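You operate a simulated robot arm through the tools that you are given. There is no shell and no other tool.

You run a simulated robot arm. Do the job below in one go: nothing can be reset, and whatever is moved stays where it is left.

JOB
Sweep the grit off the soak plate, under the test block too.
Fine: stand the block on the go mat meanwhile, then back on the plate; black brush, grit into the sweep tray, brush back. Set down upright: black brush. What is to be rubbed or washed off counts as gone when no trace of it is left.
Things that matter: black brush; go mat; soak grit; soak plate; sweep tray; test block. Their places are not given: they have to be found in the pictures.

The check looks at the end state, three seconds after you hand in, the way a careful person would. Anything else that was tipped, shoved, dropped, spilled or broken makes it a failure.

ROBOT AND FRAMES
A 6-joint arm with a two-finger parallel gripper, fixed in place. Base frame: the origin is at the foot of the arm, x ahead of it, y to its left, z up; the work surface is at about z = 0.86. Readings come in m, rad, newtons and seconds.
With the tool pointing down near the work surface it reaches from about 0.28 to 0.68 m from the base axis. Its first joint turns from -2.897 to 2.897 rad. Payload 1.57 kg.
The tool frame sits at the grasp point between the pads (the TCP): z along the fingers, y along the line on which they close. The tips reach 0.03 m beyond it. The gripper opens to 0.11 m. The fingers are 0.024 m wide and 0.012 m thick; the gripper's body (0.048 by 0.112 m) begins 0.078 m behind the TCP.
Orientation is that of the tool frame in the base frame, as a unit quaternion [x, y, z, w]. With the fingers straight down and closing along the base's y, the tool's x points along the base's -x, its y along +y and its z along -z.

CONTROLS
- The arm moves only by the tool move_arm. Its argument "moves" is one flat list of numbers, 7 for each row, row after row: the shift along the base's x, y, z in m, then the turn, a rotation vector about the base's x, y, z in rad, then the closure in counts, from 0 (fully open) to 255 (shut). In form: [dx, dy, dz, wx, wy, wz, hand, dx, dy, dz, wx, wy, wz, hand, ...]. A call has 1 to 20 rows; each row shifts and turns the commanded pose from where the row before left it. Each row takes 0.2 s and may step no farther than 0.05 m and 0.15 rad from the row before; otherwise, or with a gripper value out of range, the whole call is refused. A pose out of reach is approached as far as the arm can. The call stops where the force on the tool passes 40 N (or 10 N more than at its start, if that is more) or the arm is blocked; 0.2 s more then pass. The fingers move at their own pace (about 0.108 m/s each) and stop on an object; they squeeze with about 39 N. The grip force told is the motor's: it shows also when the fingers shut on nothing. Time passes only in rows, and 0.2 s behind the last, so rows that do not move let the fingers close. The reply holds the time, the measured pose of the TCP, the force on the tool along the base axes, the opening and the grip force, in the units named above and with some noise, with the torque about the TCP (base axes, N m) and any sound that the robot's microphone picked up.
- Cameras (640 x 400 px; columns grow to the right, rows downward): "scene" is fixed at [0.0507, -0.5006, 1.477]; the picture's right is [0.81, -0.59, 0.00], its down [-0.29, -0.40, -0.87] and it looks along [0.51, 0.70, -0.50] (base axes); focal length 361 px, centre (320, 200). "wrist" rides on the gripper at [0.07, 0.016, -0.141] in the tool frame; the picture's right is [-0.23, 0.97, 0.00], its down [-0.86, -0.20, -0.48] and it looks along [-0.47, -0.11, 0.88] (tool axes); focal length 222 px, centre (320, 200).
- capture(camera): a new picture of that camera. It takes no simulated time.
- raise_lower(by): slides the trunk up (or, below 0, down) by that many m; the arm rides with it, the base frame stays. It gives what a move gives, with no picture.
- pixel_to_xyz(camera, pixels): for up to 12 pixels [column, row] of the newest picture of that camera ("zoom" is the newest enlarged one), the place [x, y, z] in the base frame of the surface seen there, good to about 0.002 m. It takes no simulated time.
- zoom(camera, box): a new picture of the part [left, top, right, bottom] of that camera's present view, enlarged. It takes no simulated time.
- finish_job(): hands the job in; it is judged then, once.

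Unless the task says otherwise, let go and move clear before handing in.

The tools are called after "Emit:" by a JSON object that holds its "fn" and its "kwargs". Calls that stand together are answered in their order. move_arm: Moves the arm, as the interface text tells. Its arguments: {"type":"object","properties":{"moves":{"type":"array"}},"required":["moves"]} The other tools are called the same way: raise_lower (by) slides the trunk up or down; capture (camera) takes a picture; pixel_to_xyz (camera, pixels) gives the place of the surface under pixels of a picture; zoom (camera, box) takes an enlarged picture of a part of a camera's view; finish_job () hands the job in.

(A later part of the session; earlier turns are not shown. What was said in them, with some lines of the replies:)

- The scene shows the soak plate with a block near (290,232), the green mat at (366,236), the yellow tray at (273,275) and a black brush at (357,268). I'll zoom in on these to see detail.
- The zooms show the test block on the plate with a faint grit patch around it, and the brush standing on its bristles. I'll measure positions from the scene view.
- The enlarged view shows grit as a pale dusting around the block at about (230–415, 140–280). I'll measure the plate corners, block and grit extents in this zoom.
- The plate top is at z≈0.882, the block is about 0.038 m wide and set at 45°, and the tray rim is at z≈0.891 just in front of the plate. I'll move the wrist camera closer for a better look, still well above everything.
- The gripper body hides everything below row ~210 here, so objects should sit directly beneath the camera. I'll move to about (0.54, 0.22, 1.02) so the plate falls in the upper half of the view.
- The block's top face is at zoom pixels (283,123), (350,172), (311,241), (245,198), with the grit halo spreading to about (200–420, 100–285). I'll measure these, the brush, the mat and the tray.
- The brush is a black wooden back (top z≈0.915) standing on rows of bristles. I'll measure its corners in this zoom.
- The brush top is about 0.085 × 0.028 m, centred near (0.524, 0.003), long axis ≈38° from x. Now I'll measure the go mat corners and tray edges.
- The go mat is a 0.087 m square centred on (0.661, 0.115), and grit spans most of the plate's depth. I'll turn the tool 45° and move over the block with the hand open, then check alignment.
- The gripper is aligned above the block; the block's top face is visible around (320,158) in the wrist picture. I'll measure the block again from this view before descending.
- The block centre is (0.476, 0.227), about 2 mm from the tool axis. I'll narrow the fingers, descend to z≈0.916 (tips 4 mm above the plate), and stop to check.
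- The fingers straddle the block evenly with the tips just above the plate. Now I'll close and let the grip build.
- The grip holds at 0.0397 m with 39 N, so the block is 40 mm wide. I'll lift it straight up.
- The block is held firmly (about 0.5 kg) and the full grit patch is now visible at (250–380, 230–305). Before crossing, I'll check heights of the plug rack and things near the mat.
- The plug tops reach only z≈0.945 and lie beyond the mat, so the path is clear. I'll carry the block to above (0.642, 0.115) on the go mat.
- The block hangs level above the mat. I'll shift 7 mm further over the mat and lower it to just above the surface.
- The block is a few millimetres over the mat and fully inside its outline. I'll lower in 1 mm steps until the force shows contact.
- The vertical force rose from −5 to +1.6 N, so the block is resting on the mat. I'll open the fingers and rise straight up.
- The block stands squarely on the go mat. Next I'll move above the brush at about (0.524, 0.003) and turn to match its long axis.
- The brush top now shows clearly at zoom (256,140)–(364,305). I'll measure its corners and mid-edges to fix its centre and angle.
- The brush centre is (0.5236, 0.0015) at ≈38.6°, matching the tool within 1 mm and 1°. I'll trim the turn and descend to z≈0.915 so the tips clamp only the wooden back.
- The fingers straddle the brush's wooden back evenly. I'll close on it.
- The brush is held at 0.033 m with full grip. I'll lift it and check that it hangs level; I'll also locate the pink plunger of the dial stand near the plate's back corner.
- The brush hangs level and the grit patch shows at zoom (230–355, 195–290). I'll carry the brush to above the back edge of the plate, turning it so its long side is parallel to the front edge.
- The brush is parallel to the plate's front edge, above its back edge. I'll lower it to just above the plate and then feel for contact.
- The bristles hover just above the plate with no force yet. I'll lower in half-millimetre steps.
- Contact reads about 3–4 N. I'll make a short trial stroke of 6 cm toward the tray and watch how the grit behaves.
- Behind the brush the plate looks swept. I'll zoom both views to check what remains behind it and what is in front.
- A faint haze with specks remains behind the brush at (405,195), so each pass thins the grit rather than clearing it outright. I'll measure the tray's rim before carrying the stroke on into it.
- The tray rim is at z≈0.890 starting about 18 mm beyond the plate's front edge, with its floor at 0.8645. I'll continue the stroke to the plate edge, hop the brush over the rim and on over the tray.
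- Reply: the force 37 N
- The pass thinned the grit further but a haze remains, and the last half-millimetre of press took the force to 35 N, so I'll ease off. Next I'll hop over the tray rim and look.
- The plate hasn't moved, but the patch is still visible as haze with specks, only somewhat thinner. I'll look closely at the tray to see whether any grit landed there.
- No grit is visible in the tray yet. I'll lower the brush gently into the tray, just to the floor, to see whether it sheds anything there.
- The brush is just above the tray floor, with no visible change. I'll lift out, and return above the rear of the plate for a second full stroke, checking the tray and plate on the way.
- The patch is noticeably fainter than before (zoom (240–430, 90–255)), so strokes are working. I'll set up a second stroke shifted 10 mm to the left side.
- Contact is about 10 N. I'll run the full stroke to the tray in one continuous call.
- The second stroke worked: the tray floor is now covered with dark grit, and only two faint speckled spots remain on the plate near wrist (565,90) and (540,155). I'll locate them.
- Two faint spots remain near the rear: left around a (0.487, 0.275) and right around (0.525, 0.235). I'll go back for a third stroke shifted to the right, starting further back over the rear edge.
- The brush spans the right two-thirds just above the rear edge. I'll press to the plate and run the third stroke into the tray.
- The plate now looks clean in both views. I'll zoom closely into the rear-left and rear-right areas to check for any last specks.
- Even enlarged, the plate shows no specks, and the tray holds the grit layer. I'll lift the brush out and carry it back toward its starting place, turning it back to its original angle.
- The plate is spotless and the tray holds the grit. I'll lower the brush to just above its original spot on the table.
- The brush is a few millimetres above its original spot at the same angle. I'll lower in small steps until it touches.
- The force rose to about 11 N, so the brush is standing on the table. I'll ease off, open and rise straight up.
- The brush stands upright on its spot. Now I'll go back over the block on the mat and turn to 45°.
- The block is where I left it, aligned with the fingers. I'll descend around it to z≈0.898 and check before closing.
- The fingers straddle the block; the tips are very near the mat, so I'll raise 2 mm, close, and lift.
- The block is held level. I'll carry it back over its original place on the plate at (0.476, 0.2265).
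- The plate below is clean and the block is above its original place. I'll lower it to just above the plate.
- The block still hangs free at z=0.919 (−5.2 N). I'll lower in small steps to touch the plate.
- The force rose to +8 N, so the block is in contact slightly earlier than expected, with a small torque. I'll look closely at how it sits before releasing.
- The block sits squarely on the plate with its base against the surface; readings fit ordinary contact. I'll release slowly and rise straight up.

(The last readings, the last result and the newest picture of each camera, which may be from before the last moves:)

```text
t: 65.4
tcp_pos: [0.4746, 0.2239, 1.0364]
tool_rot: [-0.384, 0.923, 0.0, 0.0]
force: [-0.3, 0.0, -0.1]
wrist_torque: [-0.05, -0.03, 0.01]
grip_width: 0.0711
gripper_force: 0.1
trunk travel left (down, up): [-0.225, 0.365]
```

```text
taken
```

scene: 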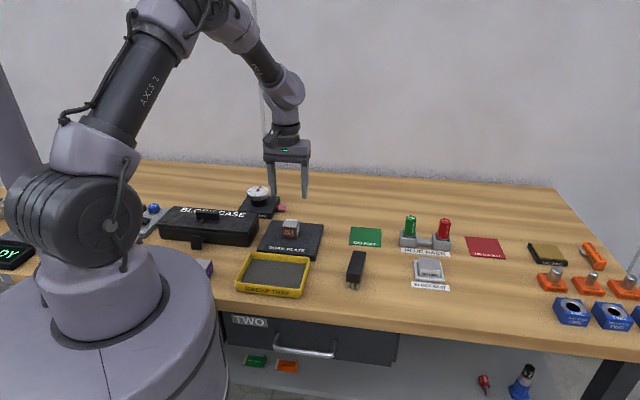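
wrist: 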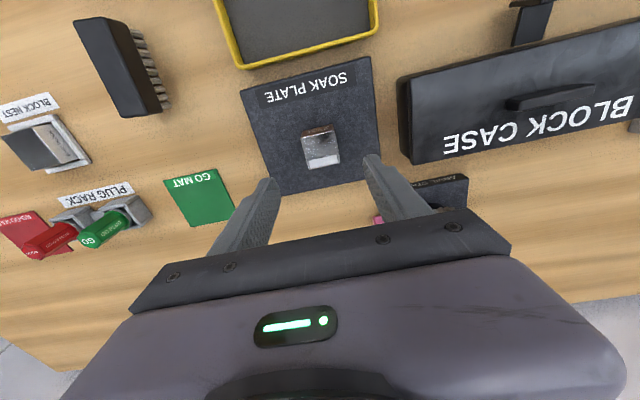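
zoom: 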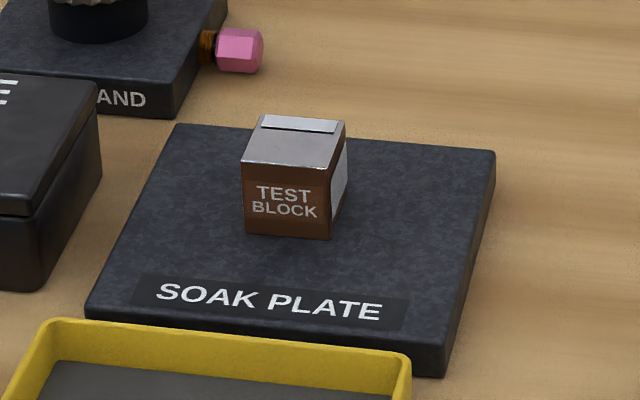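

The block stands squarely on the clean plate, the tray holds the grit, and the brush is upright. I'll make final close checks of the plate, brush, mat and the gap between plate and tray.

Emit:
{"fn": "zoom", "kwargs": {"camera": "wrist", "box": [220, 0, 400, 200]}}

Emit:
{"fn": "zoom", "kwargs": {"camera": "scene", "box": [325, 215, 400, 300]}}

Emit:
{"fn": "pixel_to_xyz", "kwargs": {"camera": "wrist", "pixels": [[76, 24], [110, 20], [160, 105], [124, 116], [105, 65], [241, 90], [370, 58], [381, 183], [277, 195], [243, 64], [376, 32]]}}

```text
2.00 times, centred on (310, 100) of wrist
```

zoom: 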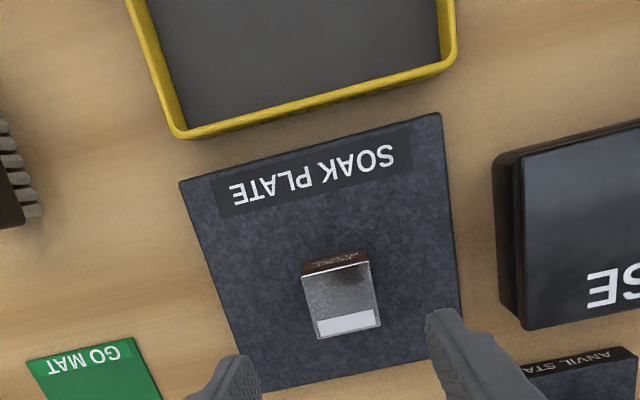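

```text
4.71 times, centred on (362, 258) of scene
```

zoom: 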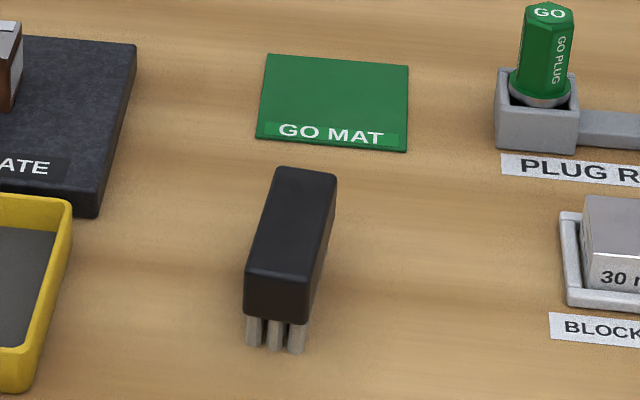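

```text
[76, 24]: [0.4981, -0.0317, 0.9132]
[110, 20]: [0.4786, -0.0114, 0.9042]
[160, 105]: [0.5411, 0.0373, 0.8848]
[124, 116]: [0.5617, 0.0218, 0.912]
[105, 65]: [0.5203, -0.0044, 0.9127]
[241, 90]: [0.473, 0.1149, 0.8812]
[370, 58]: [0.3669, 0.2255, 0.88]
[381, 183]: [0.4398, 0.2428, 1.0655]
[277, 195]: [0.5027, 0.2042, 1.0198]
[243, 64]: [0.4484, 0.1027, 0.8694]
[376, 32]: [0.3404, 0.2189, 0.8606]
```

Plate, tray, brush and mat are all where they were, the plate is clean and nothing lies in the gap. I'll raise the arm clear with the hand empty.

Emit:
{"fn": "move_arm", "kwargs": {"moves": [0, 0, 0.03, 0, 0, 0, 90, 0, 0, 0.04, 0, 0, 0, 90, 0, 0, 0.04, 0, 0, 0, 90, 0, 0, 0.01, 0, 0, 0, 0, 0, 0, 0, 0, 0, 0, 0]}}

Emit:
{"fn": "zoom", "kwargs": {"camera": "scene", "box": [220, 180, 400, 310]}}

```text
t: 66.6
tcp_pos: [0.4739, 0.2256, 1.1565]
tool_rot: [-0.383, 0.924, -0.001, 0.0]
force: [-0.1, -0.1, -1.2]
wrist_torque: [0.01, -0.01, 0.0]
grip_width: 0.1101
gripper_force: 0.0
trunk travel left (down, up): [-0.225, 0.365]
```

```text
3.08 times, centred on (310, 245) of scene
```

zoom: 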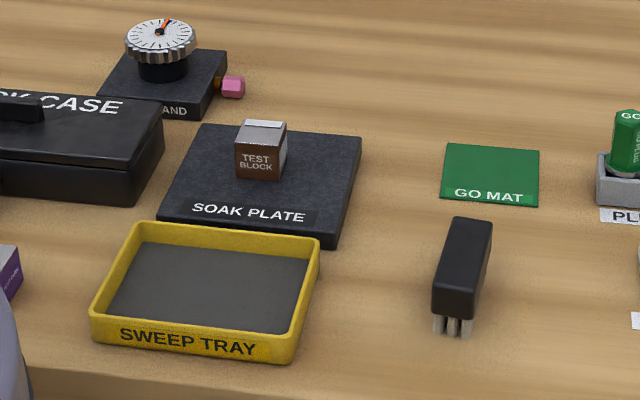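

The final view shows the clean plate with the block on it at (260,150), the grit in the tray at (205,290), the brush upright at (463,270) and the mat empty. The arm is clear, so I'm handing in.

Emit:
{"fn": "finish_job", "kwargs": {}}

```text
The job is handed in.
```

The soak plate is swept clean, including where the test block stood, and I've handed the job in. I haven't seen the check's verdict.

- **Grit:** it took three brush strokes, each ending over the sweep tray. Close-up pictures after the third stroke, and again with the block back in place, showed no specks on the plate. The tray floor is now covered with grit, and I saw none on the table between plate and tray.
- **Test block:** it stood on the go mat during the sweeping and is back on the plate, upright, in its original position.
- **Black brush:** it is standing on its bristles within a few millimetres of where it started, at the same angle.
- **Everything else:** the plate and tray measured in the same places as before. Nothing else looked disturbed in the final pictures.

The brush pressed on the plate with about 35 N partway through the first stroke, so I eased off. The plate did not shift.
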